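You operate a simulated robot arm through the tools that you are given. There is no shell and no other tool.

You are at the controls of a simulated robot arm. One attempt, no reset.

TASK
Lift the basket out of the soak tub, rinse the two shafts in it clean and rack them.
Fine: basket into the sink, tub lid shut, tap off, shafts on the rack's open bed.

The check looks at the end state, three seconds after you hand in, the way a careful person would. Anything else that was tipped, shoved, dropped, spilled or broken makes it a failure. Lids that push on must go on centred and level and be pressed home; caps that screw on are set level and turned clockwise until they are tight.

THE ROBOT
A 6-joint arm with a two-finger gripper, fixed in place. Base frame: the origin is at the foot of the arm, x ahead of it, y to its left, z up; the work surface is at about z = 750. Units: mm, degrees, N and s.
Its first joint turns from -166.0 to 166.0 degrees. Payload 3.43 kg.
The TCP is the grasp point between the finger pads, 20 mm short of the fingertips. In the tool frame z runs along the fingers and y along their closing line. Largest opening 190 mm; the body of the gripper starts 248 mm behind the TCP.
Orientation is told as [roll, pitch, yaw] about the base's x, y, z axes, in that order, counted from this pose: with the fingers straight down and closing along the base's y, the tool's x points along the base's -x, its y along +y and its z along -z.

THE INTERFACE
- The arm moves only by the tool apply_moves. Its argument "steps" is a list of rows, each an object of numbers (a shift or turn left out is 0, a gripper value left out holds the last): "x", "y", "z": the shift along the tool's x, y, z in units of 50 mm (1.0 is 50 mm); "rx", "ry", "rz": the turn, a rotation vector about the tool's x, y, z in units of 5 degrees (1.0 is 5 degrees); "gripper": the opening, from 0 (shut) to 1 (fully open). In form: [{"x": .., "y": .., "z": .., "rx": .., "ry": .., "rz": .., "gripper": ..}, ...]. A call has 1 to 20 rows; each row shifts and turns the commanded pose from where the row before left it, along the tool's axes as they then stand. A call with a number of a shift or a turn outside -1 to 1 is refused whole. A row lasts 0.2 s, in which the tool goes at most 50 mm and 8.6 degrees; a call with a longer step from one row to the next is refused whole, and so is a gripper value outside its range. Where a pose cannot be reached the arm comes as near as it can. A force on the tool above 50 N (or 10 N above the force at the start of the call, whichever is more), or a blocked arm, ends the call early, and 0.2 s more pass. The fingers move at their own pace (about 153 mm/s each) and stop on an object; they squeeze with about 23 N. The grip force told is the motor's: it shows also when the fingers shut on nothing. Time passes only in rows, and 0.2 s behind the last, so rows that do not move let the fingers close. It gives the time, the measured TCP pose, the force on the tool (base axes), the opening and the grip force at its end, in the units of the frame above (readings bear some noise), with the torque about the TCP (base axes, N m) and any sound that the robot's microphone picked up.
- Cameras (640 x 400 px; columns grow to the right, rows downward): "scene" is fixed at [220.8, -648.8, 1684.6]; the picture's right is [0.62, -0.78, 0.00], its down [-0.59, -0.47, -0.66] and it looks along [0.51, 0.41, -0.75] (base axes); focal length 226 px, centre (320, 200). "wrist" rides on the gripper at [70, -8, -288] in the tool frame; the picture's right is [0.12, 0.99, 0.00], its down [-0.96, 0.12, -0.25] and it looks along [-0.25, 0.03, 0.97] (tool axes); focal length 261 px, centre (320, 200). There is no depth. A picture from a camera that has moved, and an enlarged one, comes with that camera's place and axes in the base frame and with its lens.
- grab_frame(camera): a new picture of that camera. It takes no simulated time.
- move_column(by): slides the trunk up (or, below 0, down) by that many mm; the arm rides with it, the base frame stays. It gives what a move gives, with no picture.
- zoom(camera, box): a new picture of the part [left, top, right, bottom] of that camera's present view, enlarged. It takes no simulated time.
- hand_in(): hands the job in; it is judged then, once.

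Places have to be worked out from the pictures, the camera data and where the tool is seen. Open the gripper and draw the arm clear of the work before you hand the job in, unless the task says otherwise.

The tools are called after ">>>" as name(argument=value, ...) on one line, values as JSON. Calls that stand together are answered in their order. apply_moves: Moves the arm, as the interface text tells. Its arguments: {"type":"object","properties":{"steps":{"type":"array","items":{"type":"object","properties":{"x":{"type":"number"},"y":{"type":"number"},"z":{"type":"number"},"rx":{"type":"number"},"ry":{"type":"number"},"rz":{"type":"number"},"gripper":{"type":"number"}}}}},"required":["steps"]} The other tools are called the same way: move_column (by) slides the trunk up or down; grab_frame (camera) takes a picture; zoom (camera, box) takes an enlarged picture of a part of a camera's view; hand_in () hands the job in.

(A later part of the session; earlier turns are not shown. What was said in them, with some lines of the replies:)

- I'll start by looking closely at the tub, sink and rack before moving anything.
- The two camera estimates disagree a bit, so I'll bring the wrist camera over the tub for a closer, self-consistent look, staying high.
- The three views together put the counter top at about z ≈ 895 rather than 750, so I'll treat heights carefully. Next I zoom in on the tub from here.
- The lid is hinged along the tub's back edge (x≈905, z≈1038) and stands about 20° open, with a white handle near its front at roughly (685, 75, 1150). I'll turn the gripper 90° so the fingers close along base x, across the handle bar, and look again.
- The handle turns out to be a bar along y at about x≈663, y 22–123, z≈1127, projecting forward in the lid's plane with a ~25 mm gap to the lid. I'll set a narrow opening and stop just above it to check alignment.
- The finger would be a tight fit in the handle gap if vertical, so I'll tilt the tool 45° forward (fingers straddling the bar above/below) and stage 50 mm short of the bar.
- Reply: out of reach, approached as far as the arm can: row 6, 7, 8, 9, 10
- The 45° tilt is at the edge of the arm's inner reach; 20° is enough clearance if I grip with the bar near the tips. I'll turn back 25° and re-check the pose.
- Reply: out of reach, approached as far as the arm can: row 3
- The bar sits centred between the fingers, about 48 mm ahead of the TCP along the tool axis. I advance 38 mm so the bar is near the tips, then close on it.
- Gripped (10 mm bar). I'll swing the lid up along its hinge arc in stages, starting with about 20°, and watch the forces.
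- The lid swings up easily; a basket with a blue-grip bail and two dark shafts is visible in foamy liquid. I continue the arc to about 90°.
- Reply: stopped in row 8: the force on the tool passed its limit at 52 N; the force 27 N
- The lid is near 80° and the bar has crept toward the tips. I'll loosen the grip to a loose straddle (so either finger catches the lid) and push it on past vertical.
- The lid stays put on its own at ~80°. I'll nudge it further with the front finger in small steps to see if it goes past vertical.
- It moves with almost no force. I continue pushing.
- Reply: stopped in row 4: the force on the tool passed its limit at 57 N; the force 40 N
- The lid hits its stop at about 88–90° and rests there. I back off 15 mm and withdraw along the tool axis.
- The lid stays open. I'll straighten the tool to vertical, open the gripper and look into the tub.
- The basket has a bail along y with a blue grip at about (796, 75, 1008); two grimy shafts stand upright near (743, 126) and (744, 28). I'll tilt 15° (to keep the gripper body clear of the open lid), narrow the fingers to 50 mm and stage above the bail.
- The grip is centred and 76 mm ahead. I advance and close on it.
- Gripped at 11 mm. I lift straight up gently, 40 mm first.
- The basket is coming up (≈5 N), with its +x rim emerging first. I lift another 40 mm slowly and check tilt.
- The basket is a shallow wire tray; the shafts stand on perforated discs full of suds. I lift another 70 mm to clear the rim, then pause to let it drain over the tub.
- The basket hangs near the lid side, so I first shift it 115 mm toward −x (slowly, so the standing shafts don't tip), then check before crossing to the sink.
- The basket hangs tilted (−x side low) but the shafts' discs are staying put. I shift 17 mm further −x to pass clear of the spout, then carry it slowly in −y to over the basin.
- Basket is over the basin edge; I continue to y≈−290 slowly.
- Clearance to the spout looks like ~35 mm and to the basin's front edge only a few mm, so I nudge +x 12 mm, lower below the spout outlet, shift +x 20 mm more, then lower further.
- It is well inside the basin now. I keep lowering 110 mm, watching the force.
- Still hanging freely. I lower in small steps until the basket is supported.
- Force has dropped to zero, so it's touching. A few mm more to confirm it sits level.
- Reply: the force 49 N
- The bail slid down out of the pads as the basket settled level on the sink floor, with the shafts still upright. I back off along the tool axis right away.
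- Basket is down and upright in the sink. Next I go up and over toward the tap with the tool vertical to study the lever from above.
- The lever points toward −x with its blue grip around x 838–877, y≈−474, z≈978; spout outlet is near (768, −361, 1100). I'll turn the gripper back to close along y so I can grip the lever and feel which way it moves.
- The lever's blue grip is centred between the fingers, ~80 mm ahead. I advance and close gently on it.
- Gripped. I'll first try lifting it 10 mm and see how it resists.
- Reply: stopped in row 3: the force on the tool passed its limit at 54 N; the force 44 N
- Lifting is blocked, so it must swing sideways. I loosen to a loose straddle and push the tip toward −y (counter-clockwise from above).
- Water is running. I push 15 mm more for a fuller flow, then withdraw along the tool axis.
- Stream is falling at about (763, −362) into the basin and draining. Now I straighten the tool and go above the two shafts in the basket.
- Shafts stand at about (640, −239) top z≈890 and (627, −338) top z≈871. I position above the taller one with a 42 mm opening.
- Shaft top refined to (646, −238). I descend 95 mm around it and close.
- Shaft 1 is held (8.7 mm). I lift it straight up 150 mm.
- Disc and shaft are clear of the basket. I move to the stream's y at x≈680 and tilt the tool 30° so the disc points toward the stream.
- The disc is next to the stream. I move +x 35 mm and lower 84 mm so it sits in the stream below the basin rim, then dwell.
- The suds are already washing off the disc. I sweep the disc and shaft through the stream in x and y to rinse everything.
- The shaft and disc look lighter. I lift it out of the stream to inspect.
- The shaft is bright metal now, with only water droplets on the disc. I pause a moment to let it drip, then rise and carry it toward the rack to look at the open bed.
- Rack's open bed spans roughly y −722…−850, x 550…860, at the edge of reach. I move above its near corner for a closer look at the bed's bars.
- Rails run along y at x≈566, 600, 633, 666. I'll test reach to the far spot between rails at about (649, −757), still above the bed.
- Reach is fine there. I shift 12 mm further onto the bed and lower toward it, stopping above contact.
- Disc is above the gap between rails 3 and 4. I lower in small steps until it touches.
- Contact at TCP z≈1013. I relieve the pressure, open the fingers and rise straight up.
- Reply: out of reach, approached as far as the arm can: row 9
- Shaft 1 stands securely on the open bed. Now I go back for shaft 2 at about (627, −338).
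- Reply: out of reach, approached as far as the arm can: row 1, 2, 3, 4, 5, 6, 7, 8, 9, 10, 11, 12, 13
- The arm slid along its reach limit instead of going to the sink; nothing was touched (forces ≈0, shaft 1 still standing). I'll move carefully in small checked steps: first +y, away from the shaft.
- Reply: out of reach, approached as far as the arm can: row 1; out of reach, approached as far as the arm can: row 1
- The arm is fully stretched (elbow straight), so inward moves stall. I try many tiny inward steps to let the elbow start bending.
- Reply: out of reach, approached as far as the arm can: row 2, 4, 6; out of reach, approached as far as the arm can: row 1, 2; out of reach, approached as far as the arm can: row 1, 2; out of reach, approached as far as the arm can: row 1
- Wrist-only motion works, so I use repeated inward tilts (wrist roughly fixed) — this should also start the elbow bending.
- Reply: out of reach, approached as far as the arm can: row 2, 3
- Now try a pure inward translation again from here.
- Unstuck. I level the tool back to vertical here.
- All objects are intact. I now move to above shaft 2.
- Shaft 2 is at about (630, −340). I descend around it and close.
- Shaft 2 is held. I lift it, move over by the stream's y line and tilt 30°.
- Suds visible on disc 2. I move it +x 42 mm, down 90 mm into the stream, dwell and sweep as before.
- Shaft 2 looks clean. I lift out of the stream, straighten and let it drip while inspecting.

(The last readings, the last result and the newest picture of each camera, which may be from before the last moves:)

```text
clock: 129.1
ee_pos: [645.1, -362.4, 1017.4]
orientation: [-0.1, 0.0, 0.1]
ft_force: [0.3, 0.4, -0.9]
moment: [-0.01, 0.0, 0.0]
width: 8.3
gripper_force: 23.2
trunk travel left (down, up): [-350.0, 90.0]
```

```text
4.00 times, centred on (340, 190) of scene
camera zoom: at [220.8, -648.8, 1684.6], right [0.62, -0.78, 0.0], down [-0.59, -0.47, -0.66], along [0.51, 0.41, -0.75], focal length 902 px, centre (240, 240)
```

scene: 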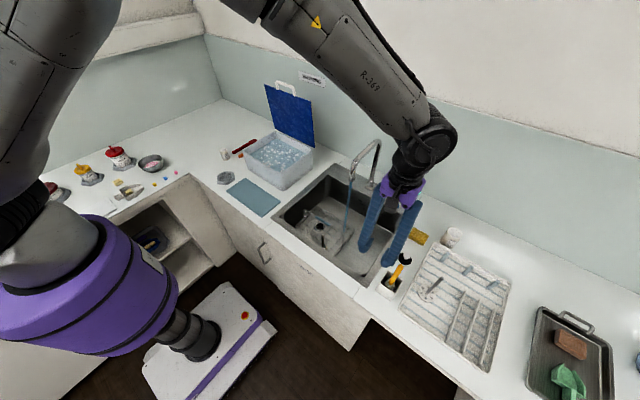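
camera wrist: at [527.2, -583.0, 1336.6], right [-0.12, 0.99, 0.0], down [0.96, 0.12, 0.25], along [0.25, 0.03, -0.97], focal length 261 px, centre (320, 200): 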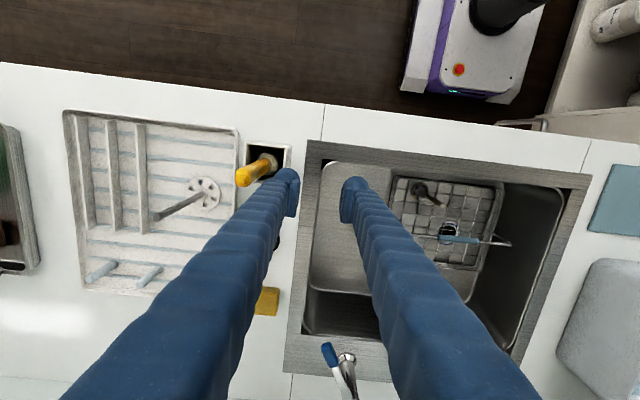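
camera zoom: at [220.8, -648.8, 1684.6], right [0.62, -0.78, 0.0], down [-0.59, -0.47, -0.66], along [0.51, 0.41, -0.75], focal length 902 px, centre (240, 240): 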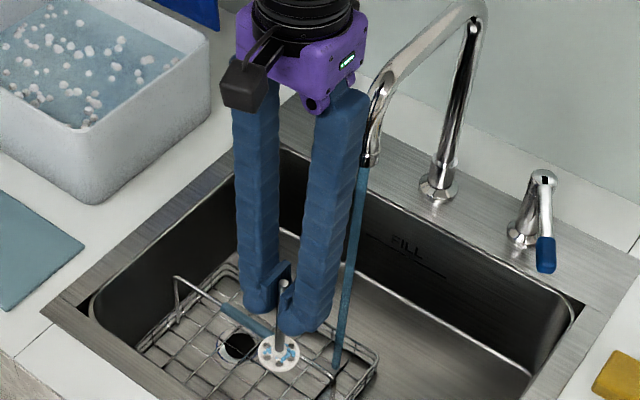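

Shaft 2 is clean too. I rise high (the brush handle top is at z≈1075) and carry it to above the near bed spot at about (584, −757).

>>> apply_moves(steps=[{"z": -0.9}, {"z": -0.9}, {"z": -0.9}, {"z": -0.9}, {"z": -0.46}, {"x": 0.136, "y": -0.878}, {"x": 0.136, "y": -0.878}, {"x": 0.136, "y": -0.878}, {"x": 0.136, "y": -0.878}, {"x": 0.136, "y": -0.878}, {"x": 0.136, "y": -0.878}, {"x": 0.136, "y": -0.878}, {"x": 0.136, "y": -0.878}, {"x": 0.136, "y": -0.878}, {}])

>>> zoom(camera="wrist", box=[220, 80, 400, 230])

```text
clock: 132.3
ee_pos: [584.6, -757.0, 1219.8]
orientation: [0.1, 0.0, 0.2]
ft_force: [0.6, -0.1, -0.6]
moment: [0.0, -0.02, -0.04]
width: 8.0
gripper_force: 22.8
trunk travel left (down, up): [-350.0, 90.0]
```

```text
2.67 times, centred on (310, 155) of wrist
camera zoom: at [514.6, -766.6, 1507.9], right [-0.12, 0.99, 0.0], down [0.96, 0.12, 0.25], along [0.25, 0.03, -0.97], focal length 695 px, centre (347, 320)
```

zoom: 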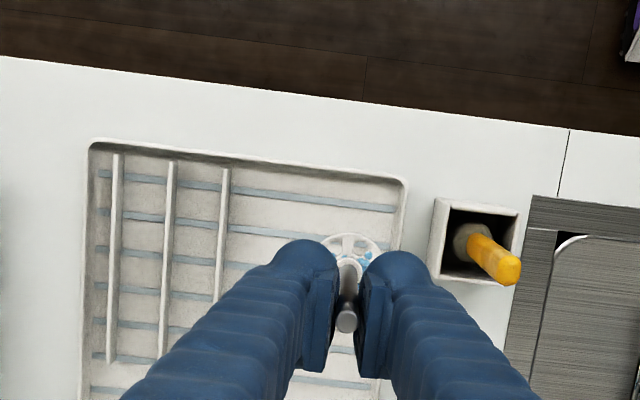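

Positioned. I descend to about 25 mm above expected contact and verify spacing from shaft 1.

>>> apply_moves(steps=[{"z": 0.8}, {"z": 0.8}, {"z": 0.8}, {"z": 0.6}, {"z": 0.5}, {}])

>>> zoom(camera="wrist", box=[220, 80, 400, 230])

>>> zoom(camera="scene", box=[385, 225, 485, 325])

```text
clock: 133.7
ee_pos: [585.3, -757.7, 1045.2]
orientation: [0.0, 0.0, 0.2]
ft_force: [0.9, 0.3, -1.1]
moment: [0.06, -0.03, 0.01]
width: 8.2
gripper_force: 23.4
trunk travel left (down, up): [-350.0, 90.0]
```

```text
2.67 times, centred on (310, 155) of wrist
camera zoom: at [514.4, -767.0, 1333.0], right [-0.12, 0.99, 0.0], down [0.96, 0.12, 0.25], along [0.25, 0.03, -0.97], focal length 695 px, centre (347, 320)
```

zoom: 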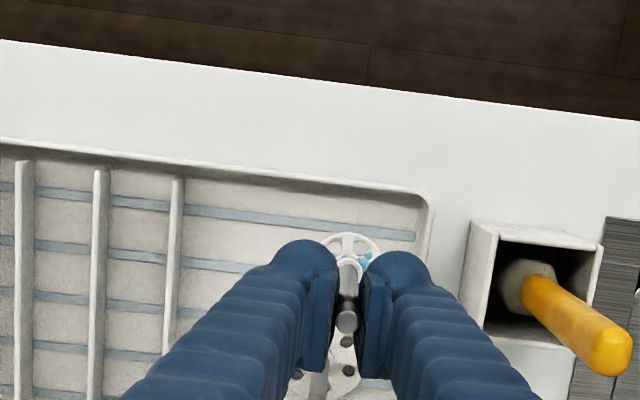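

```text
4.00 times, centred on (435, 275) of scene
camera zoom: at [220.8, -648.8, 1684.6], right [0.62, -0.78, 0.0], down [-0.59, -0.47, -0.66], along [0.51, 0.41, -0.75], focal length 902 px, centre (-140, -100)
```

zoom: 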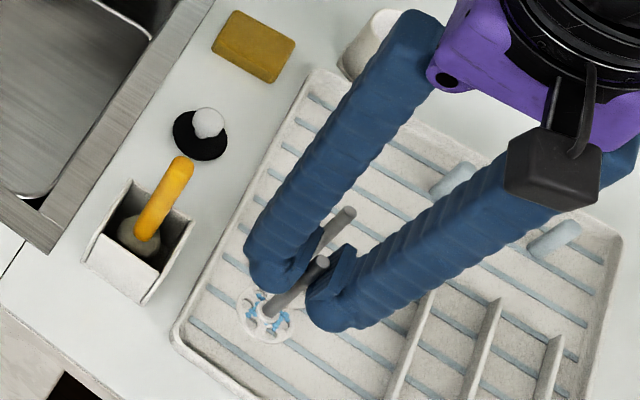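

Spacing is fine. I lower to near contact then feel for it.

>>> apply_moves(steps=[{"z": 0.3}, {"z": 0.3}, {"z": 0.16}, {}])

>>> apply_moves(steps=[{"z": 0.06}, {"z": 0.06}, {}])

```text
clock: 134.7
ee_pos: [585.6, -757.9, 1007.3]
orientation: [0.0, 0.0, 0.2]
ft_force: [0.2, -0.5, -0.8]
moment: [-0.01, 0.02, 0.0]
width: 8.2
gripper_force: 22.8
trunk travel left (down, up): [-350.0, 90.0]
```

```text
clock: 135.5
ee_pos: [585.7, -759.2, 1000.2]
orientation: [0.0, 0.0, 0.1]
ft_force: [0.2, -0.2, -0.5]
moment: [0.02, -0.02, 0.02]
width: 8.0
gripper_force: 23.2
trunk travel left (down, up): [-350.0, 90.0]
```

>>> apply_moves(steps=[{"z": 0.05}, {"z": 0.05}, {}])

```text
clock: 136.3
ee_pos: [586.4, -757.6, 998.7]
orientation: [0.0, -0.1, 0.1]
ft_force: [-1.0, 0.9, 19.8]
moment: [0.03, 0.2, 0.02]
width: 8.1
gripper_force: 22.8
trunk travel left (down, up): [-350.0, 90.0]
```

Contact. I relieve, open, and rise straight up.

>>> apply_moves(steps=[{"z": -0.05}, {"gripper": 0.2}, {}, {}, {"z": -0.3}, {"z": -0.6}, {"z": -0.8}, {"z": -0.8}, {"z": -0.6}, {}])

>>> zoom(camera="scene", box=[385, 225, 485, 325])

>>> zoom(camera="wrist", box=[220, 80, 400, 230])

```text
clock: 138.5
ee_pos: [586.9, -756.2, 1155.4]
orientation: [-0.1, 0.0, 0.1]
ft_force: [0.8, -0.4, 0.1]
moment: [0.03, 0.02, 0.03]
width: 38.1
gripper_force: 0.0
trunk travel left (down, up): [-350.0, 90.0]
```

```text
4.00 times, centred on (435, 275) of scene
camera zoom: at [220.8, -648.8, 1684.6], right [0.62, -0.78, 0.0], down [-0.59, -0.47, -0.66], along [0.51, 0.41, -0.75], focal length 902 px, centre (-140, -100)
```

zoom: 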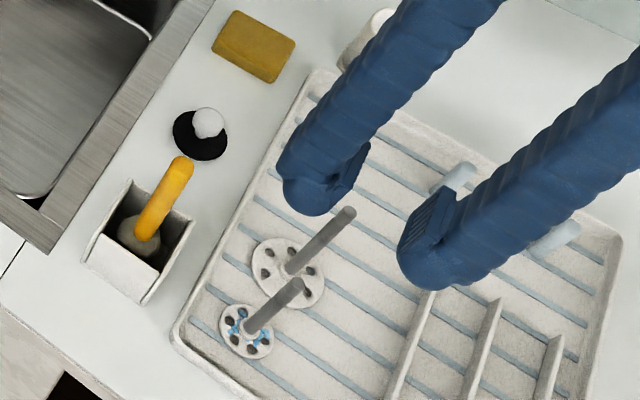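

```text
2.67 times, centred on (310, 155) of wrist
camera zoom: at [516.3, -766.1, 1441.2], right [-0.12, 0.99, 0.0], down [0.96, 0.12, 0.25], along [0.25, 0.03, -0.97], focal length 695 px, centre (347, 320)
```

zoom: 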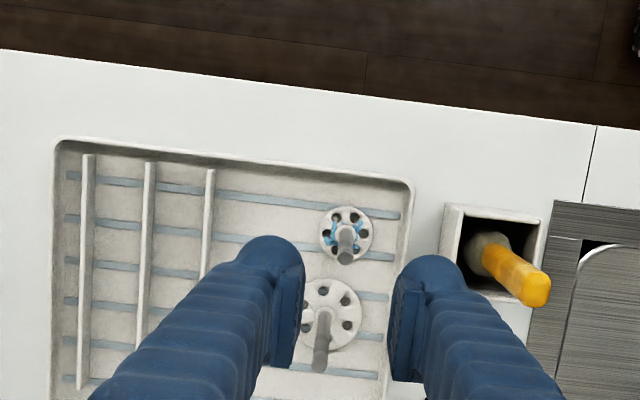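

Both shafts stand on the open bed. Next is the tap: I move toward the lever, staying well within reach, and tilt 20°.

>>> apply_moves(steps=[{"z": -0.9}, {"y": 0.95}, {"y": 0.95}, {"y": 0.95}, {"y": 0.95}, {"x": -0.9}, {"x": -0.9}, {"x": -0.9}, {"x": -0.6}, {"ry": -1}, {"ry": -1}, {"ry": -1}, {"ry": -1}, {}])

>>> zoom(camera="wrist", box=[230, 90, 410, 230])

>>> grab_frame(camera="wrist")

```text
clock: 141.5
ee_pos: [751.4, -566.2, 1199.3]
orientation: [-0.1, -20.0, 0.2]
ft_force: [-0.7, 0.2, -0.7]
moment: [0.05, 0.02, 0.01]
width: 38.0
gripper_force: 0.1
trunk travel left (down, up): [-350.0, 90.0]
```

```text
2.86 times, centred on (320, 160) of wrist
camera zoom: at [587.1, -577.2, 1444.9], right [-0.11, 0.99, -0.04], down [0.82, 0.12, 0.56], along [0.56, 0.03, -0.83], focal length 745 px, centre (320, 314)
```

zoom: 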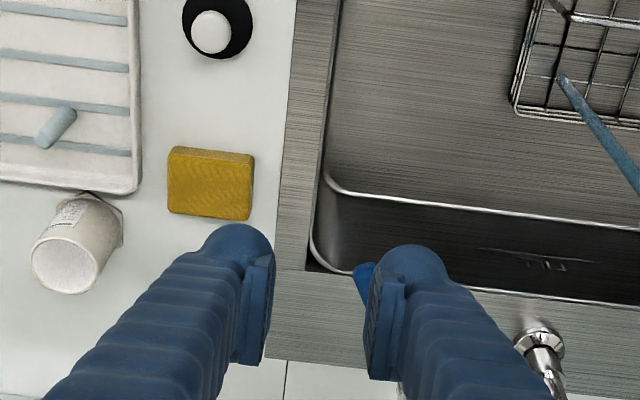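

```text
taken
camera wrist: at [587.1, -577.2, 1444.9], right [-0.11, 0.99, -0.04], down [0.82, 0.12, 0.56], along [0.56, 0.03, -0.83], focal length 261 px, centre (320, 200)
```

wrist: 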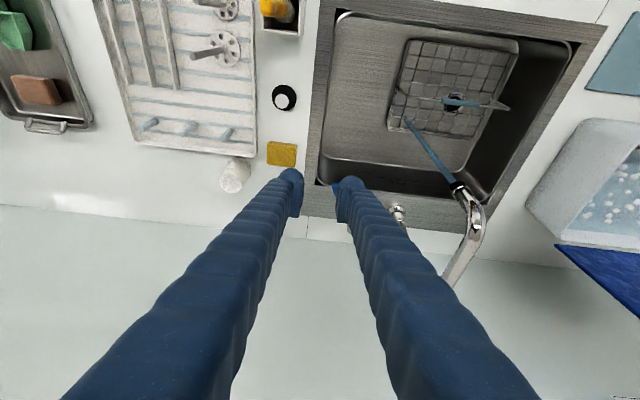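

The lever tip is at about (867, −535), swung ~32° open. I open to 76 mm and stage above it.

>>> apply_moves(steps=[{"x": -0.18, "y": 0.19, "z": 0.81, "gripper": 0.4}, {"x": -0.18, "y": 0.19, "z": 0.81}, {"x": -0.18, "y": 0.19, "z": 0.81}, {"x": -0.18, "y": 0.19, "z": 0.81}, {}])

>>> zoom(camera="wrist", box=[230, 90, 410, 230])

>>> zoom(camera="scene", box=[345, 125, 445, 225])

```text
clock: 142.7
ee_pos: [838.6, -528.6, 1060.9]
orientation: [0.0, -20.0, 0.2]
ft_force: [0.3, -0.5, 0.2]
moment: [0.01, -0.02, 0.01]
width: 75.7
gripper_force: 0.0
trunk travel left (down, up): [-350.0, 90.0]
```

```text
2.86 times, centred on (320, 160) of wrist
camera zoom: at [674.8, -537.1, 1307.6], right [-0.11, 0.99, -0.04], down [0.82, 0.12, 0.56], along [0.56, 0.03, -0.83], focal length 745 px, centre (320, 314)
```

zoom: 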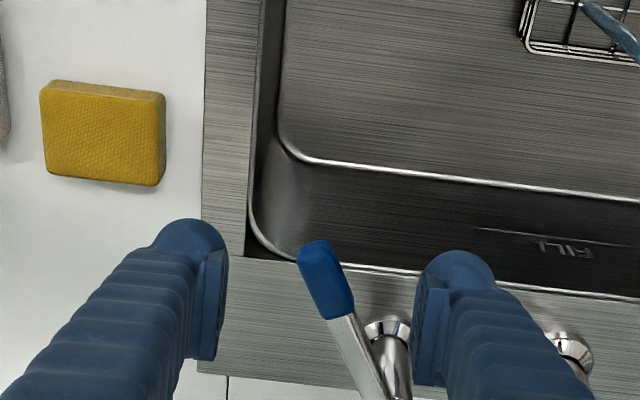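

```text
4.00 times, centred on (395, 175) of scene
camera zoom: at [220.8, -648.8, 1684.6], right [0.62, -0.78, 0.0], down [-0.59, -0.47, -0.66], along [0.51, 0.41, -0.75], focal length 902 px, centre (20, 300)
```

zoom: 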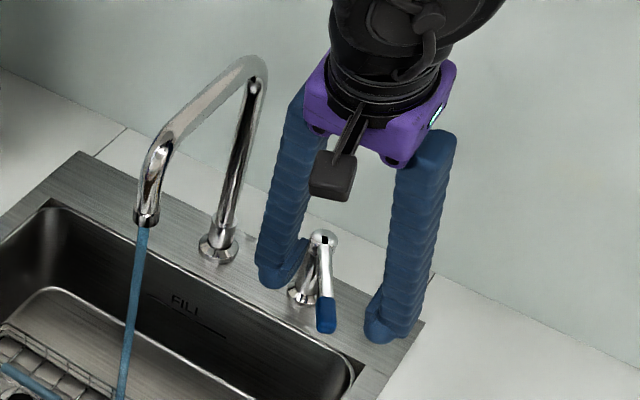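

>>> apply_moves(steps=[{"z": 0.4}, {"z": 0.4}, {"z": 0.4}, {"z": 0.35}, {}])

>>> zoom(camera="wrist", box=[230, 90, 410, 230])

```text
clock: 143.9
ee_pos: [865.7, -529.4, 987.0]
orientation: [0.0, -20.0, 0.0]
ft_force: [-0.9, -0.2, 0.3]
moment: [0.01, -0.04, 0.02]
width: 76.0
gripper_force: 0.0
trunk travel left (down, up): [-350.0, 90.0]
```

```text
2.86 times, centred on (320, 160) of wrist
camera zoom: at [701.6, -538.9, 1231.6], right [-0.11, 0.99, -0.04], down [0.82, 0.12, 0.56], along [0.56, 0.03, -0.83], focal length 745 px, centre (320, 314)
```

zoom: 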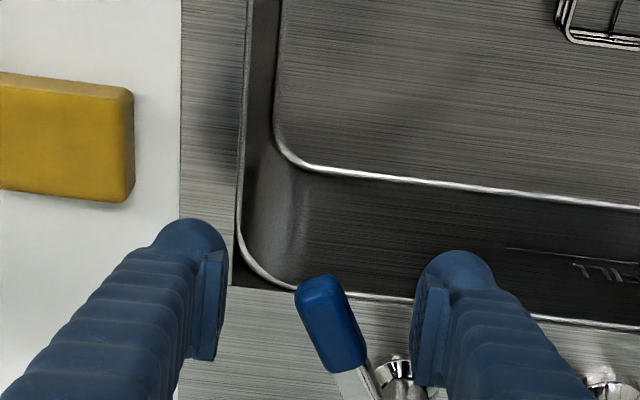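

I narrow to 47 mm (to stay clear of the spout) and push +y about 55 mm.

>>> apply_moves(steps=[{"gripper": 0.25}, {}, {"y": 0.2}, {"y": 0.2}, {"y": 0.2}, {"y": 0.2}, {"y": 0.2}, {"y": 0.1}, {}])

>>> zoom(camera="wrist", box=[230, 90, 410, 230])

>>> zoom(camera="scene", box=[325, 125, 445, 225])

```text
clock: 145.9
ee_pos: [867.6, -473.8, 985.9]
orientation: [-0.1, -20.0, 0.1]
ft_force: [-0.6, -0.1, -0.6]
moment: [-0.04, 0.01, -0.03]
width: 47.6
gripper_force: 0.0
trunk travel left (down, up): [-350.0, 90.0]
```

```text
2.86 times, centred on (320, 160) of wrist
camera zoom: at [702.8, -483.9, 1232.3], right [-0.11, 0.99, -0.04], down [0.82, 0.12, 0.56], along [0.56, 0.03, -0.83], focal length 745 px, centre (320, 314)
```

zoom: 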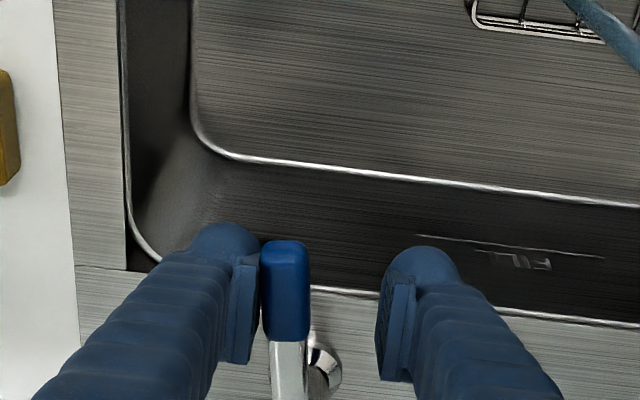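

```text
4.00 times, centred on (385, 175) of scene
camera zoom: at [220.8, -648.8, 1684.6], right [0.62, -0.78, 0.0], down [-0.59, -0.47, -0.66], along [0.51, 0.41, -0.75], focal length 902 px, centre (60, 300)
```

zoom: 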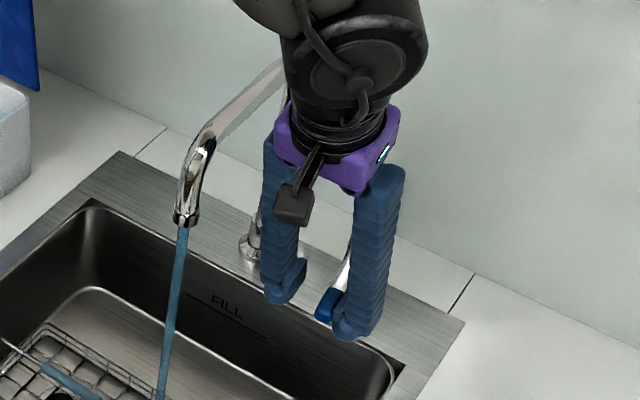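

Still a thin stream. I push further in small steps.

>>> apply_moves(steps=[{"y": 0.1}, {"y": 0.1}, {"y": 0.1}, {}])

>>> zoom(camera="scene", box=[325, 125, 445, 225])

>>> zoom(camera="wrist", box=[230, 90, 410, 230])

```text
clock: 146.9
ee_pos: [866.9, -458.9, 987.0]
orientation: [0.1, -20.0, 0.1]
ft_force: [0.4, -0.3, -0.1]
moment: [-0.04, -0.03, -0.01]
width: 48.0
gripper_force: 1.2
trunk travel left (down, up): [-350.0, 90.0]
```

```text
4.00 times, centred on (385, 175) of scene
camera zoom: at [220.8, -648.8, 1684.6], right [0.62, -0.78, 0.0], down [-0.59, -0.47, -0.66], along [0.51, 0.41, -0.75], focal length 902 px, centre (60, 300)
```

zoom: 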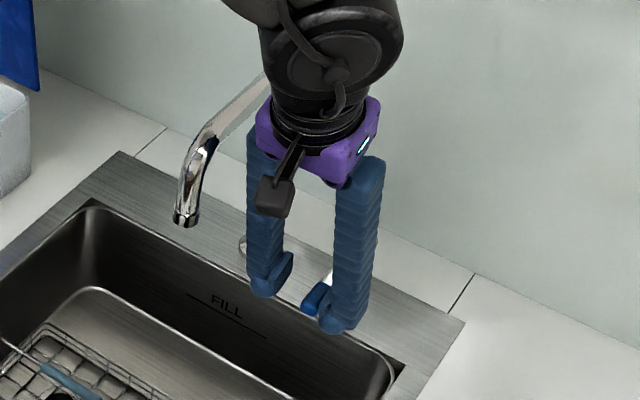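

```text
2.86 times, centred on (320, 160) of wrist
camera zoom: at [702.4, -468.4, 1232.0], right [-0.11, 0.99, -0.04], down [0.82, 0.12, 0.56], along [0.56, 0.03, -0.83], focal length 745 px, centre (320, 314)
```

zoom: 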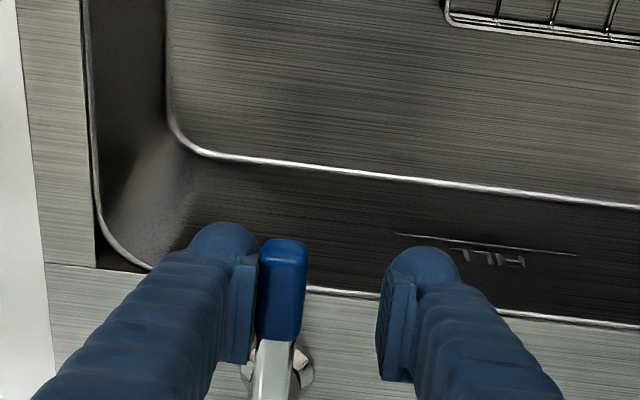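

Water has stopped. I push a couple mm more to check that it's against its closed stop.

>>> apply_moves(steps=[{"y": 0.05}, {"y": 0.05}, {}])

>>> zoom(camera="wrist", box=[230, 90, 410, 230])

```text
clock: 147.7
ee_pos: [865.7, -455.2, 987.0]
orientation: [-0.1, -20.0, 0.1]
ft_force: [-0.8, -11.4, 1.8]
moment: [-0.11, -0.08, -0.2]
width: 54.0
gripper_force: 5.8
trunk travel left (down, up): [-350.0, 90.0]
```

```text
2.86 times, centred on (320, 160) of wrist
camera zoom: at [702.1, -464.2, 1231.7], right [-0.11, 0.99, -0.04], down [0.82, 0.12, 0.56], along [0.56, 0.03, -0.83], focal length 745 px, centre (320, 314)
```

zoom: 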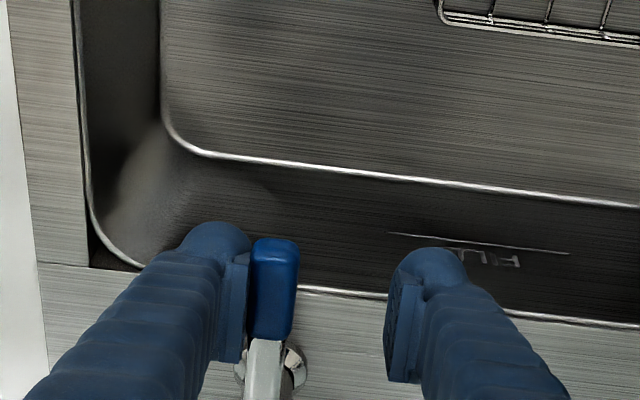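

The lever is against its closed stop (≈11 N) and water is off. I back off, retreat, straighten and rotate toward the lid.

>>> apply_moves(steps=[{"y": -0.2}, {"z": -0.6}, {"z": -0.9}, {"z": -0.9}, {"z": -0.9}, {"z": -0.9}, {"ry": 1}, {"ry": 1}, {"ry": 1}, {"ry": 1}, {}])

>>> zoom(camera="scene", box=[290, 125, 430, 265])

```text
clock: 150.1
ee_pos: [793.3, -465.4, 1184.4]
orientation: [0.0, -0.1, 0.2]
ft_force: [-0.3, 0.3, 0.1]
moment: [0.01, -0.02, -0.02]
width: 47.6
gripper_force: 0.0
trunk travel left (down, up): [-350.0, 90.0]
```

```text
2.86 times, centred on (360, 195) of scene
camera zoom: at [220.8, -648.8, 1684.6], right [0.62, -0.78, 0.0], down [-0.59, -0.47, -0.66], along [0.51, 0.41, -0.75], focal length 645 px, centre (206, 214)
```

zoom: 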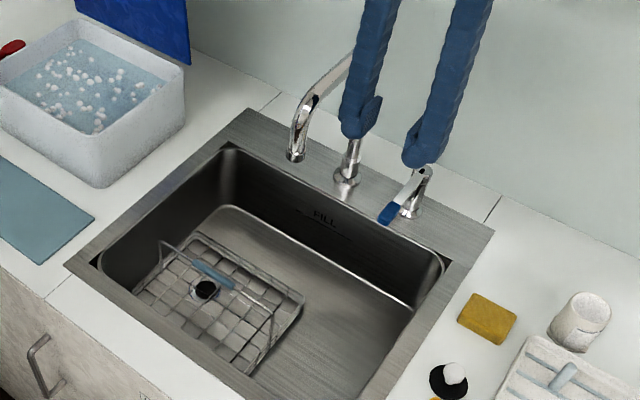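

Tap is off, basket in the sink. I rise, step back a bit, and rotate the gripper to close along x.

>>> apply_moves(steps=[{"x": 0.4, "z": -0.8}, {"x": 0.4, "z": -0.8}, {"x": 0.4, "z": -0.8}, {"rz": 1}, {"rz": 1}, {"rz": 1}, {"rz": 1}, {"rz": 1}, {"rz": 1}, {"rz": 1}, {"rz": 1}, {"rz": 1}, {"rz": 1}])

>>> apply_moves(steps=[{"rz": 1}, {"rz": 1}, {"rz": 1}, {"rz": 1}, {"rz": 1}, {"rz": 1}, {"rz": 1}, {"rz": 1}, {"x": 0.9}, {"x": 0.9}, {"x": 0.9}, {"x": 0.9}, {"x": 0.9}, {"x": 0.9}, {"x": 0.9}, {"x": 0.9}, {"x": 0.9}, {"x": 0.9}])

```text
clock: 152.9
ee_pos: [735.2, -464.4, 1302.0]
orientation: [-0.1, 0.0, -50.0]
ft_force: [0.4, -0.2, 0.1]
moment: [0.0, 0.0, -0.03]
width: 47.3
gripper_force: 0.0
trunk travel left (down, up): [-350.0, 90.0]
```

```text
clock: 156.7
ee_pos: [732.2, -14.1, 1304.3]
orientation: [0.0, -0.1, -89.9]
ft_force: [-0.7, 0.7, -0.5]
moment: [-0.04, 0.02, -0.02]
width: 47.6
gripper_force: 0.1
trunk travel left (down, up): [-350.0, 90.0]
```

>>> apply_moves(steps=[{"x": 0.6, "z": -0.6}, {"x": 0.6, "z": -0.6}, {"x": 0.58, "z": -0.6}, {"rx": -1}, {"rx": -1}, {"rx": -1}, {"rx": -1}, {}])

>>> grab_frame(camera="wrist")

>>> zoom(camera="wrist", box=[280, 110, 440, 230])

>>> zoom(camera="scene", box=[215, 20, 345, 180])

```text
clock: 158.5
ee_pos: [734.8, 75.0, 1394.0]
orientation: [20.1, 0.0, -89.9]
ft_force: [-0.1, 0.1, 0.4]
moment: [0.01, -0.01, -0.06]
width: 47.4
gripper_force: 0.1
trunk travel left (down, up): [-350.0, 90.0]
```

```text
taken
camera wrist: at [627.3, 144.9, 1660.1], right [0.93, 0.12, 0.34], down [0.03, -0.96, 0.27], along [0.36, -0.24, -0.9], focal length 261 px, centre (320, 200)
```

wrist: 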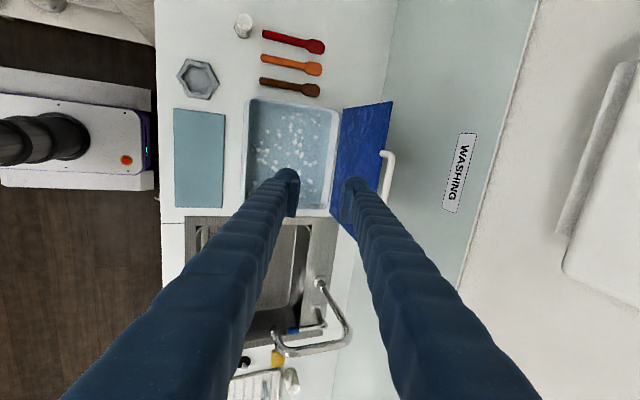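

```text
3.33 times, centred on (360, 170) of wrist
camera zoom: at [627.3, 144.9, 1660.1], right [0.93, 0.12, 0.34], down [0.03, -0.96, 0.27], along [0.36, -0.24, -0.9], focal length 869 px, centre (187, 300)
```

zoom: 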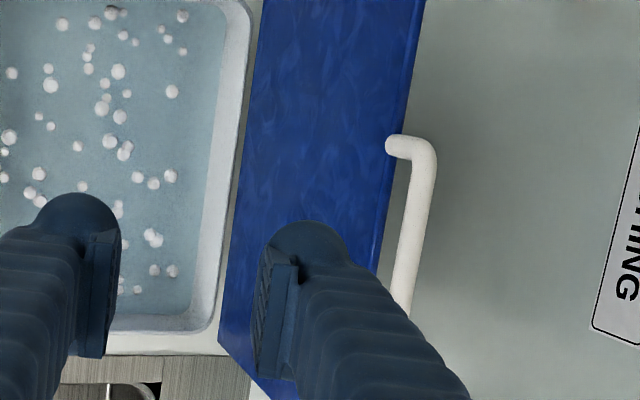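

```text
2.50 times, centred on (280, 100) of scene
camera zoom: at [220.8, -648.8, 1684.6], right [0.62, -0.78, 0.0], down [-0.59, -0.47, -0.66], along [0.51, 0.41, -0.75], focal length 564 px, centre (420, 450)
```

zoom: 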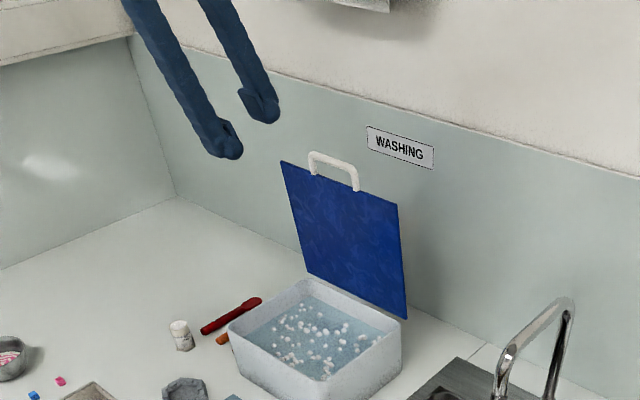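

The handle bar is now at about x≈890, z≈1293. I stage 50 mm short of it along the tool axis with a 57 mm opening.

>>> apply_moves(steps=[{"y": 0.74, "z": 0.59, "gripper": 0.3}, {"y": 0.74, "z": 0.59}, {"y": 0.74, "z": 0.59}, {}])

>>> zoom(camera="wrist", box=[250, 120, 390, 240])

>>> zoom(camera="scene", box=[235, 40, 325, 120])

```text
clock: 159.5
ee_pos: [862.9, 76.5, 1352.4]
orientation: [20.2, 0.0, -89.8]
ft_force: [-0.4, 0.3, 0.8]
moment: [0.02, -0.13, 0.0]
width: 57.1
gripper_force: 0.1
trunk travel left (down, up): [-350.0, 90.0]
```

```text
3.33 times, centred on (320, 180) of wrist
camera zoom: at [756.5, 145.4, 1618.2], right [0.93, 0.12, 0.34], down [0.03, -0.96, 0.27], along [0.36, -0.24, -0.9], focal length 869 px, centre (320, 267)
```

zoom: 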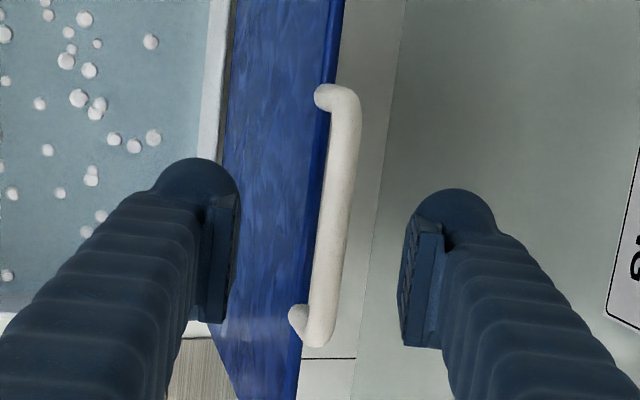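

```text
5.00 times, centred on (280, 80) of scene
camera zoom: at [220.8, -648.8, 1684.6], right [0.62, -0.78, 0.0], down [-0.59, -0.47, -0.66], along [0.51, 0.41, -0.75], focal length 1128 px, centre (520, 800)
```

zoom: 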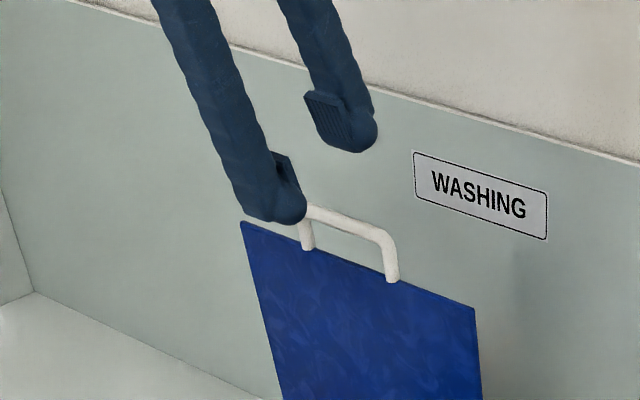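

Bar is 66 mm ahead, 6 mm off-centre. I advance and close on it.

>>> apply_moves(steps=[{"y": 0.13, "z": 0.3}, {"z": 0.4}, {"z": 0.4}, {"gripper": 0.0}, {}, {}])

>>> zoom(camera="wrist", box=[250, 120, 390, 240])

>>> zoom(camera="scene", box=[235, 60, 325, 140])

```text
clock: 160.9
ee_pos: [889.4, 75.6, 1295.6]
orientation: [19.6, 0.0, -89.9]
ft_force: [-12.8, 2.0, -21.4]
moment: [-0.19, 0.1, 0.18]
width: 9.3
gripper_force: 43.2
trunk travel left (down, up): [-350.0, 90.0]
```

```text
3.33 times, centred on (320, 180) of wrist
camera zoom: at [785.8, 145.1, 1563.9], right [0.93, 0.12, 0.33], down [0.03, -0.96, 0.27], along [0.36, -0.25, -0.9], focal length 869 px, centre (320, 267)
```

zoom: 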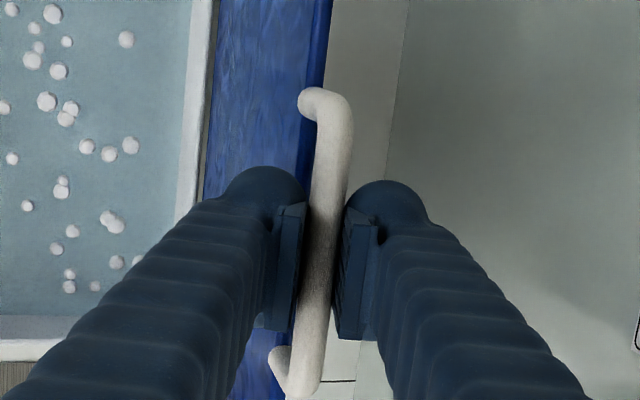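

```text
5.00 times, centred on (280, 100) of scene
camera zoom: at [220.8, -648.8, 1684.6], right [0.62, -0.78, 0.0], down [-0.59, -0.47, -0.66], along [0.51, 0.41, -0.75], focal length 1128 px, centre (520, 700)
```

zoom: 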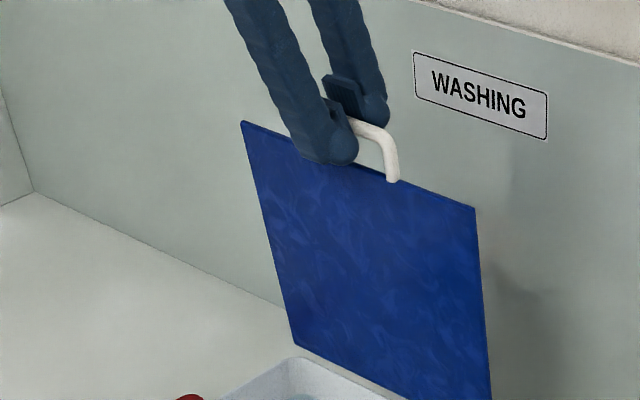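

Gripped. I swing the lid forward along its arc, first ~20°.

>>> apply_moves(steps=[{"y": -0.372, "z": -0.096}, {"y": -0.372, "z": -0.096}, {"y": -0.44, "z": -0.037}, {"y": -0.44, "z": -0.037}, {}])

>>> zoom(camera="wrist", box=[250, 120, 390, 240])

```text
clock: 162.0
ee_pos: [810.7, 75.8, 1278.5]
orientation: [19.6, 0.0, -89.8]
ft_force: [10.9, 5.1, -29.0]
moment: [-0.35, 0.2, -0.14]
width: 9.9
gripper_force: 43.1
trunk travel left (down, up): [-350.0, 90.0]
stopped in row 5: the force on the tool passed its limit at 52 N (the readings are from after the stop); the commanded pose is now the measured one
```

```text
3.33 times, centred on (320, 180) of wrist
camera zoom: at [707.0, 145.0, 1546.3], right [0.93, 0.12, 0.33], down [0.03, -0.96, 0.27], along [0.35, -0.25, -0.9], focal length 869 px, centre (320, 267)
```

zoom: 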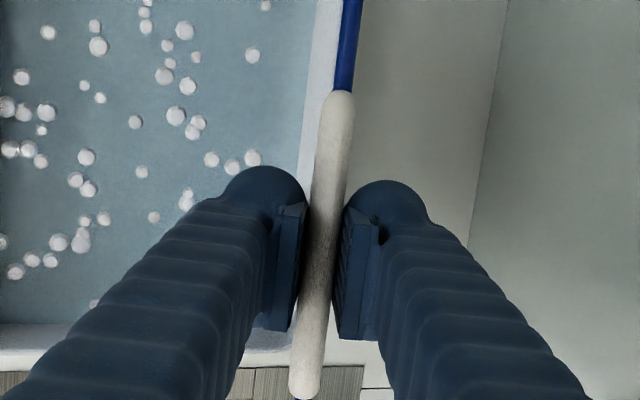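

The tight grip fights the hinge arc, so I loosen to a loose straddle and let the rear finger push the lid forward along the arc.

>>> apply_moves(steps=[{"gripper": 0.15}, {}, {"z": 0.1}, {"y": -0.44, "z": 0.038}, {"y": -0.44, "z": 0.038}, {"y": -0.426, "z": 0.115}, {"y": -0.426, "z": 0.115}, {"y": -0.4, "z": 0.187}, {"y": -0.4, "z": 0.187}, {}])

>>> zoom(camera="wrist", box=[250, 120, 390, 240])

>>> zoom(camera="scene", box=[215, 60, 345, 190])

```text
clock: 164.2
ee_pos: [705.4, 74.3, 1203.8]
orientation: [19.9, 0.1, -89.9]
ft_force: [-0.3, 0.7, 0.4]
moment: [-0.04, -0.02, -0.03]
width: 28.6
gripper_force: 0.1
trunk travel left (down, up): [-350.0, 90.0]
```

```text
3.33 times, centred on (320, 180) of wrist
camera zoom: at [599.8, 143.8, 1470.7], right [0.93, 0.12, 0.34], down [0.03, -0.96, 0.27], along [0.36, -0.24, -0.9], focal length 869 px, centre (320, 267)
```

zoom: 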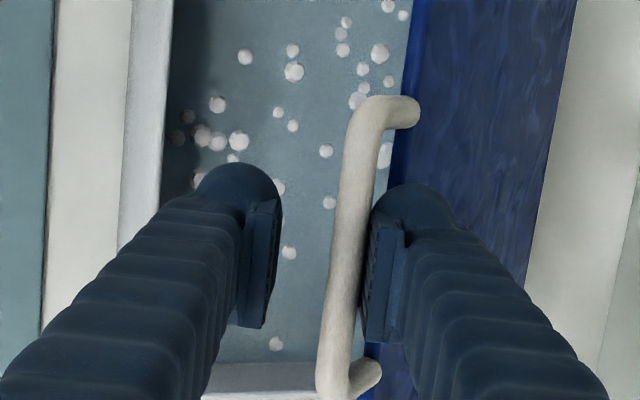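

```text
3.08 times, centred on (280, 125) of scene
camera zoom: at [220.8, -648.8, 1684.6], right [0.62, -0.78, 0.0], down [-0.59, -0.47, -0.66], along [0.51, 0.41, -0.75], focal length 694 px, centre (443, 431)
```

zoom: 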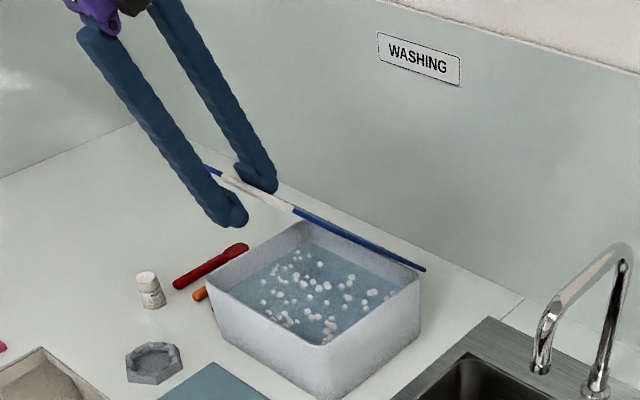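

Lid is at ~40°. I withdraw, straighten with closed fingers, and position above the lid to press it down.

>>> apply_moves(steps=[{"z": -0.5}, {"z": -0.8}, {"z": -0.8}, {"rx": 1, "gripper": 0.0}, {"rx": 1}, {"rx": 1}, {"rx": 1}, {"y": 0.8}, {"y": 0.8}, {"z": 0.6}, {}])

>>> zoom(camera="scene", box=[215, 60, 345, 190])

>>> grab_frame(camera="wrist")

```text
clock: 166.6
ee_pos: [748.1, 75.6, 1272.0]
orientation: [0.0, 0.0, -89.9]
ft_force: [0.0, 0.1, -0.1]
moment: [-0.01, -0.01, -0.01]
width: 0.0
gripper_force: 23.1
trunk travel left (down, up): [-350.0, 90.0]
```

```text
3.08 times, centred on (280, 125) of scene
camera zoom: at [220.8, -648.8, 1684.6], right [0.62, -0.78, 0.0], down [-0.59, -0.47, -0.66], along [0.51, 0.41, -0.75], focal length 694 px, centre (443, 431)
```

zoom: 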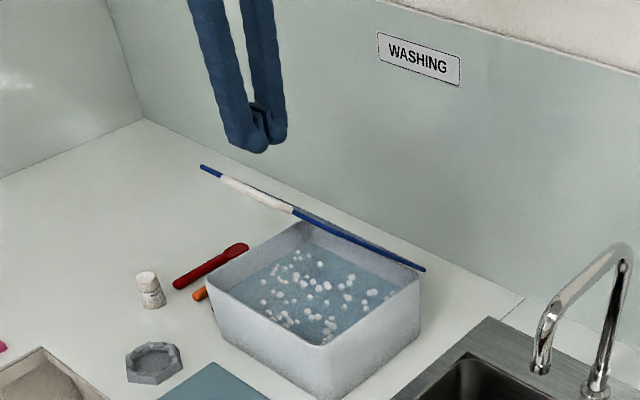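

```text
taken
camera wrist: at [741.3, 144.3, 1559.6], right [0.99, 0.12, 0.0], down [0.12, -0.96, 0.25], along [0.03, -0.25, -0.97], focal length 261 px, centre (320, 200)
```

wrist: 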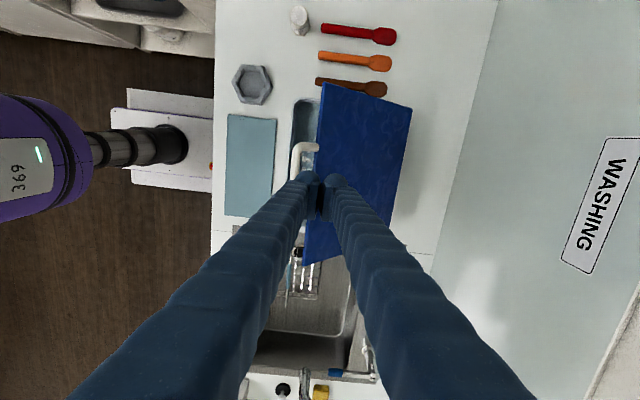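

I shift 20 mm further back over the lid and press down in moderate steps.

>>> apply_moves(steps=[{"y": 0.4}, {"z": 0.4}, {"z": 0.4}, {"z": 0.3}, {"z": 0.3}, {"z": 0.3}, {"z": 0.3}, {"z": 0.3}, {"z": 0.3}, {"z": 0.3}, {}])

>>> zoom(camera="scene", box=[215, 60, 345, 190])

```text
clock: 169.0
ee_pos: [769.4, 73.8, 1126.5]
orientation: [0.1, 0.1, -89.9]
ft_force: [0.2, -0.2, 0.3]
moment: [0.02, -0.01, 0.02]
width: 0.0
gripper_force: 22.9
trunk travel left (down, up): [-350.0, 90.0]
```

```text
3.08 times, centred on (280, 125) of scene
camera zoom: at [220.8, -648.8, 1684.6], right [0.62, -0.78, 0.0], down [-0.59, -0.47, -0.66], along [0.51, 0.41, -0.75], focal length 694 px, centre (443, 431)
```

zoom: 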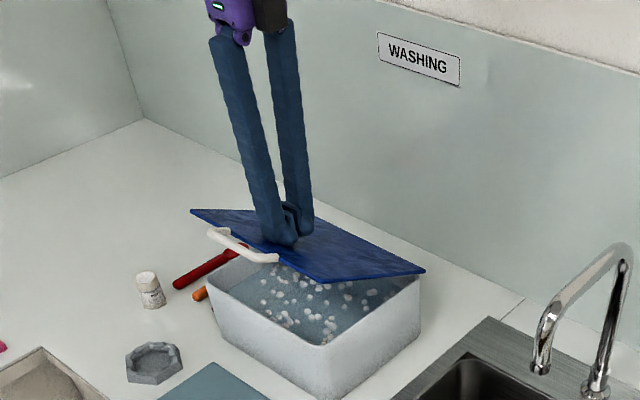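

The lid follows down with negligible force. I continue pressing.

>>> apply_moves(steps=[{"z": 0.25}, {"z": 0.25}, {"z": 0.25}, {"z": 0.25}, {"z": 0.1}, {"z": 0.1}, {}])

>>> zoom(camera="scene", box=[215, 80, 345, 190])

```text
clock: 170.6
ee_pos: [769.5, 75.2, 1064.9]
orientation: [0.1, 0.0, -89.9]
ft_force: [0.1, -0.7, 0.3]
moment: [-0.01, 0.03, 0.02]
width: 0.0
gripper_force: 23.1
trunk travel left (down, up): [-350.0, 90.0]
```

```text
3.64 times, centred on (280, 135) of scene
camera zoom: at [220.8, -648.8, 1684.6], right [0.62, -0.78, 0.0], down [-0.59, -0.47, -0.66], along [0.51, 0.41, -0.75], focal length 820 px, centre (466, 436)
```

zoom: 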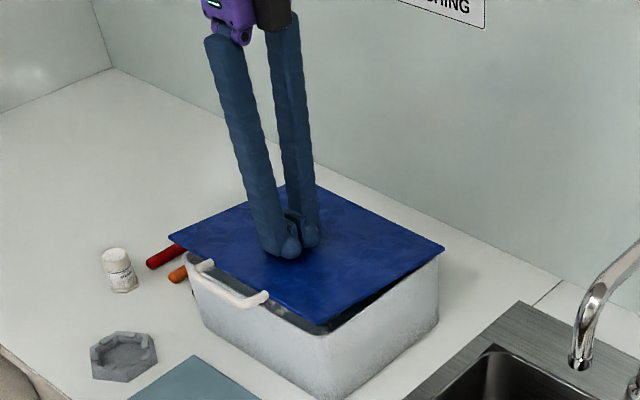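

Nearly shut, a small gap remains at the front. I press a bit more in small steps until it seats.

>>> apply_moves(steps=[{"z": 0.1}, {"z": 0.1}, {"z": 0.1}, {"z": 0.1}, {}])

>>> zoom(camera="scene", box=[215, 80, 345, 190])

```text
clock: 171.8
ee_pos: [769.6, 73.9, 1047.3]
orientation: [0.0, 0.0, -89.9]
ft_force: [1.9, 1.7, 8.8]
moment: [0.01, -0.03, 0.0]
width: 5.7
gripper_force: 34.4
trunk travel left (down, up): [-350.0, 90.0]
```

```text
3.64 times, centred on (280, 135) of scene
camera zoom: at [220.8, -648.8, 1684.6], right [0.62, -0.78, 0.0], down [-0.59, -0.47, -0.66], along [0.51, 0.41, -0.75], focal length 820 px, centre (466, 436)
```

zoom: 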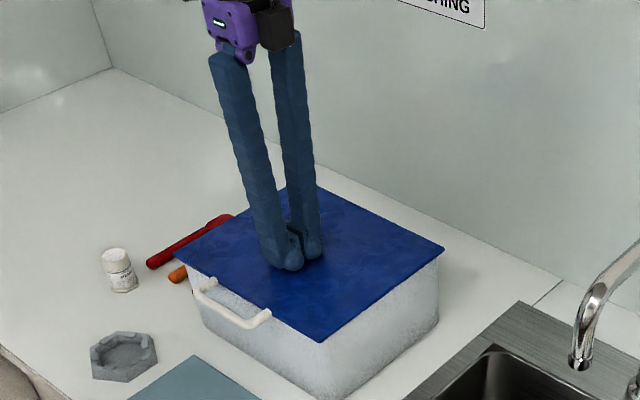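

The lid sits flush on the rim. One small extra press, then I withdraw upward and check everything.

>>> apply_moves(steps=[{"z": 0.05}, {}, {"z": -0.1}, {"z": -0.5}, {"z": -0.9}, {"z": -0.9}, {"z": -0.9}, {"z": -0.9}, {"z": -0.9}, {"gripper": 0.5}, {}])

>>> grab_frame(camera="scene")

>>> zoom(camera="scene", box=[215, 100, 335, 200])

>>> zoom(camera="scene", box=[260, 140, 520, 360])

>>> zoom(camera="scene", box=[390, 240, 470, 320])

```text
clock: 174.2
ee_pos: [768.3, 75.7, 1297.2]
orientation: [0.0, 0.0, -89.9]
ft_force: [0.2, 1.0, 0.2]
moment: [-0.03, 0.0, 0.0]
width: 95.2
gripper_force: 0.0
trunk travel left (down, up): [-350.0, 90.0]
```

```text
taken
```

scene: 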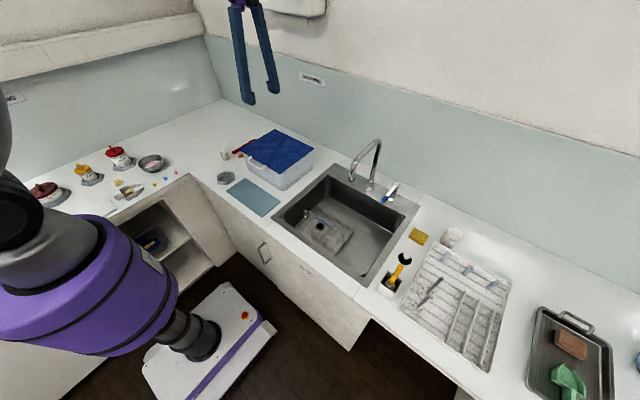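

```text
4.00 times, centred on (275, 150) of scene
camera zoom: at [220.8, -648.8, 1684.6], right [0.62, -0.78, 0.0], down [-0.59, -0.47, -0.66], along [0.51, 0.41, -0.75], focal length 902 px, centre (500, 400)
```

zoom: 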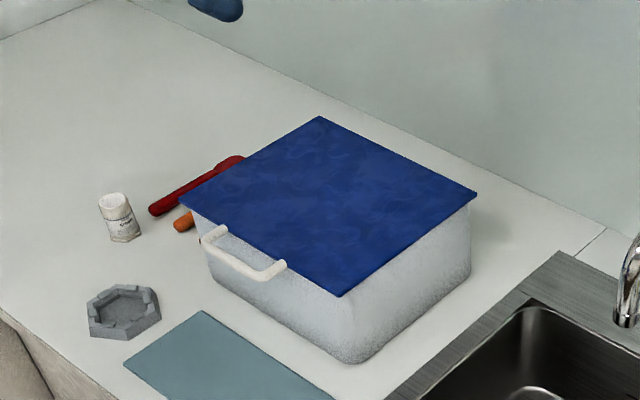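

```text
1.82 times, centred on (390, 250) of scene
camera zoom: at [220.8, -648.8, 1684.6], right [0.62, -0.78, 0.0], down [-0.59, -0.47, -0.66], along [0.51, 0.41, -0.75], focal length 410 px, centre (193, 109)
```

zoom: 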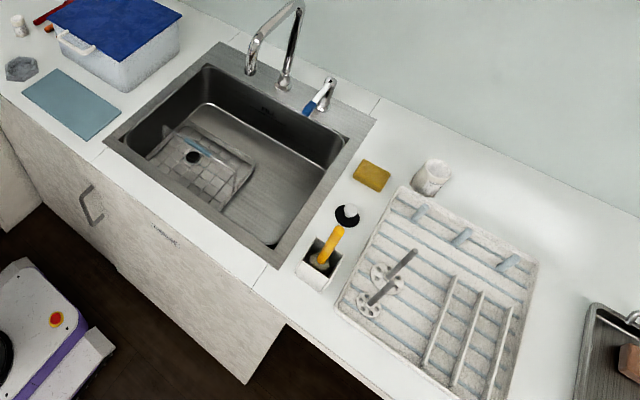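

```text
5.00 times, centred on (430, 280) of scene
camera zoom: at [220.8, -648.8, 1684.6], right [0.62, -0.78, 0.0], down [-0.59, -0.47, -0.66], along [0.51, 0.41, -0.75], focal length 1128 px, centre (-230, -200)
```

zoom: 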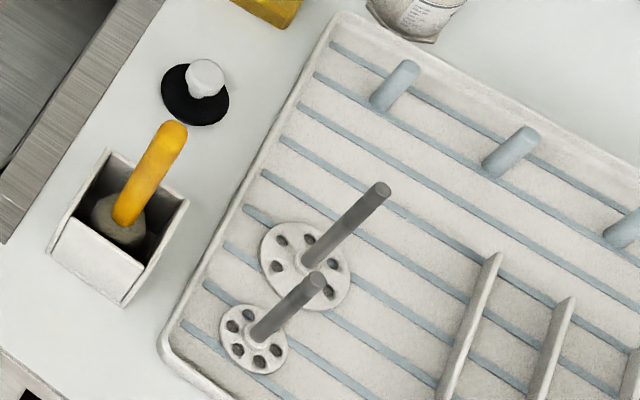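

Everything checks out: lid flush and shut, tap off, empty basket flat in the sink, both clean shafts standing on the open bed. I draw the arm further clear with the gripper open before handing in.

>>> apply_moves(steps=[{"z": -0.8, "y": -0.5, "gripper": 1.0}, {"z": -0.8, "y": -0.5}, {"y": -0.5}, {}, {}])

>>> grab_frame(camera="scene")

```text
clock: 175.4
ee_pos: [692.6, 75.0, 1381.8]
orientation: [0.1, 0.0, -89.9]
ft_force: [1.0, -0.6, -0.8]
moment: [-0.01, -0.09, -0.01]
width: 190.0
gripper_force: 0.1
trunk travel left (down, up): [-350.0, 90.0]
```

```text
taken
```

scene: 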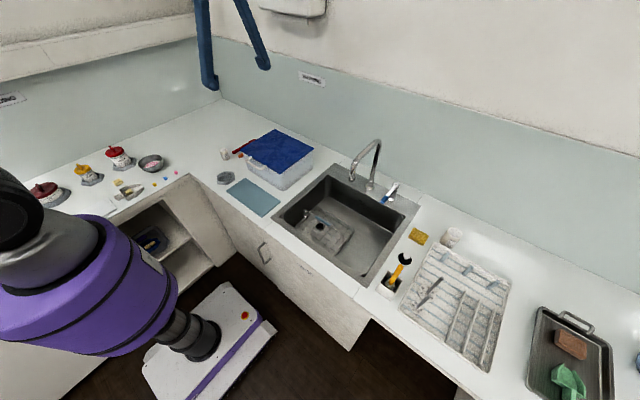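

The arm is clear, the gripper is open and the last view shows nothing disturbed, so I'm handing the job in.

>>> hand_in()

```text
The job is handed in.
```

I lifted the basket out of the soak tub, rinsed both shafts and racked them, then handed the job in. I haven't seen the check's verdict.

In the last pictures before hand-in:

- **Basket:** it sits flat and empty on the sink floor. The bail slipped out of the fingers as it settled, but the shafts stayed upright.
- **Shafts:** I held each one under the tap until it came up bright metal with the suds gone. Both stand upright on their discs on the rack's open bed. I did not rinse the undersides of the discs directly.
- **Tub lid:** it is pressed shut and sits flush on the rim.
- **Tap:** it is off, with the lever back against its closed stop.

While I was returning from the rack for the second shaft, the arm over-stretched. It slid along its reach limit at rack level before I got it back. Forces stayed near zero, and the first shaft and nearby items looked undisturbed afterwards.

I saw nothing tipped, moved or spilled. The gripper was open and the arm clear of the work at hand-in.
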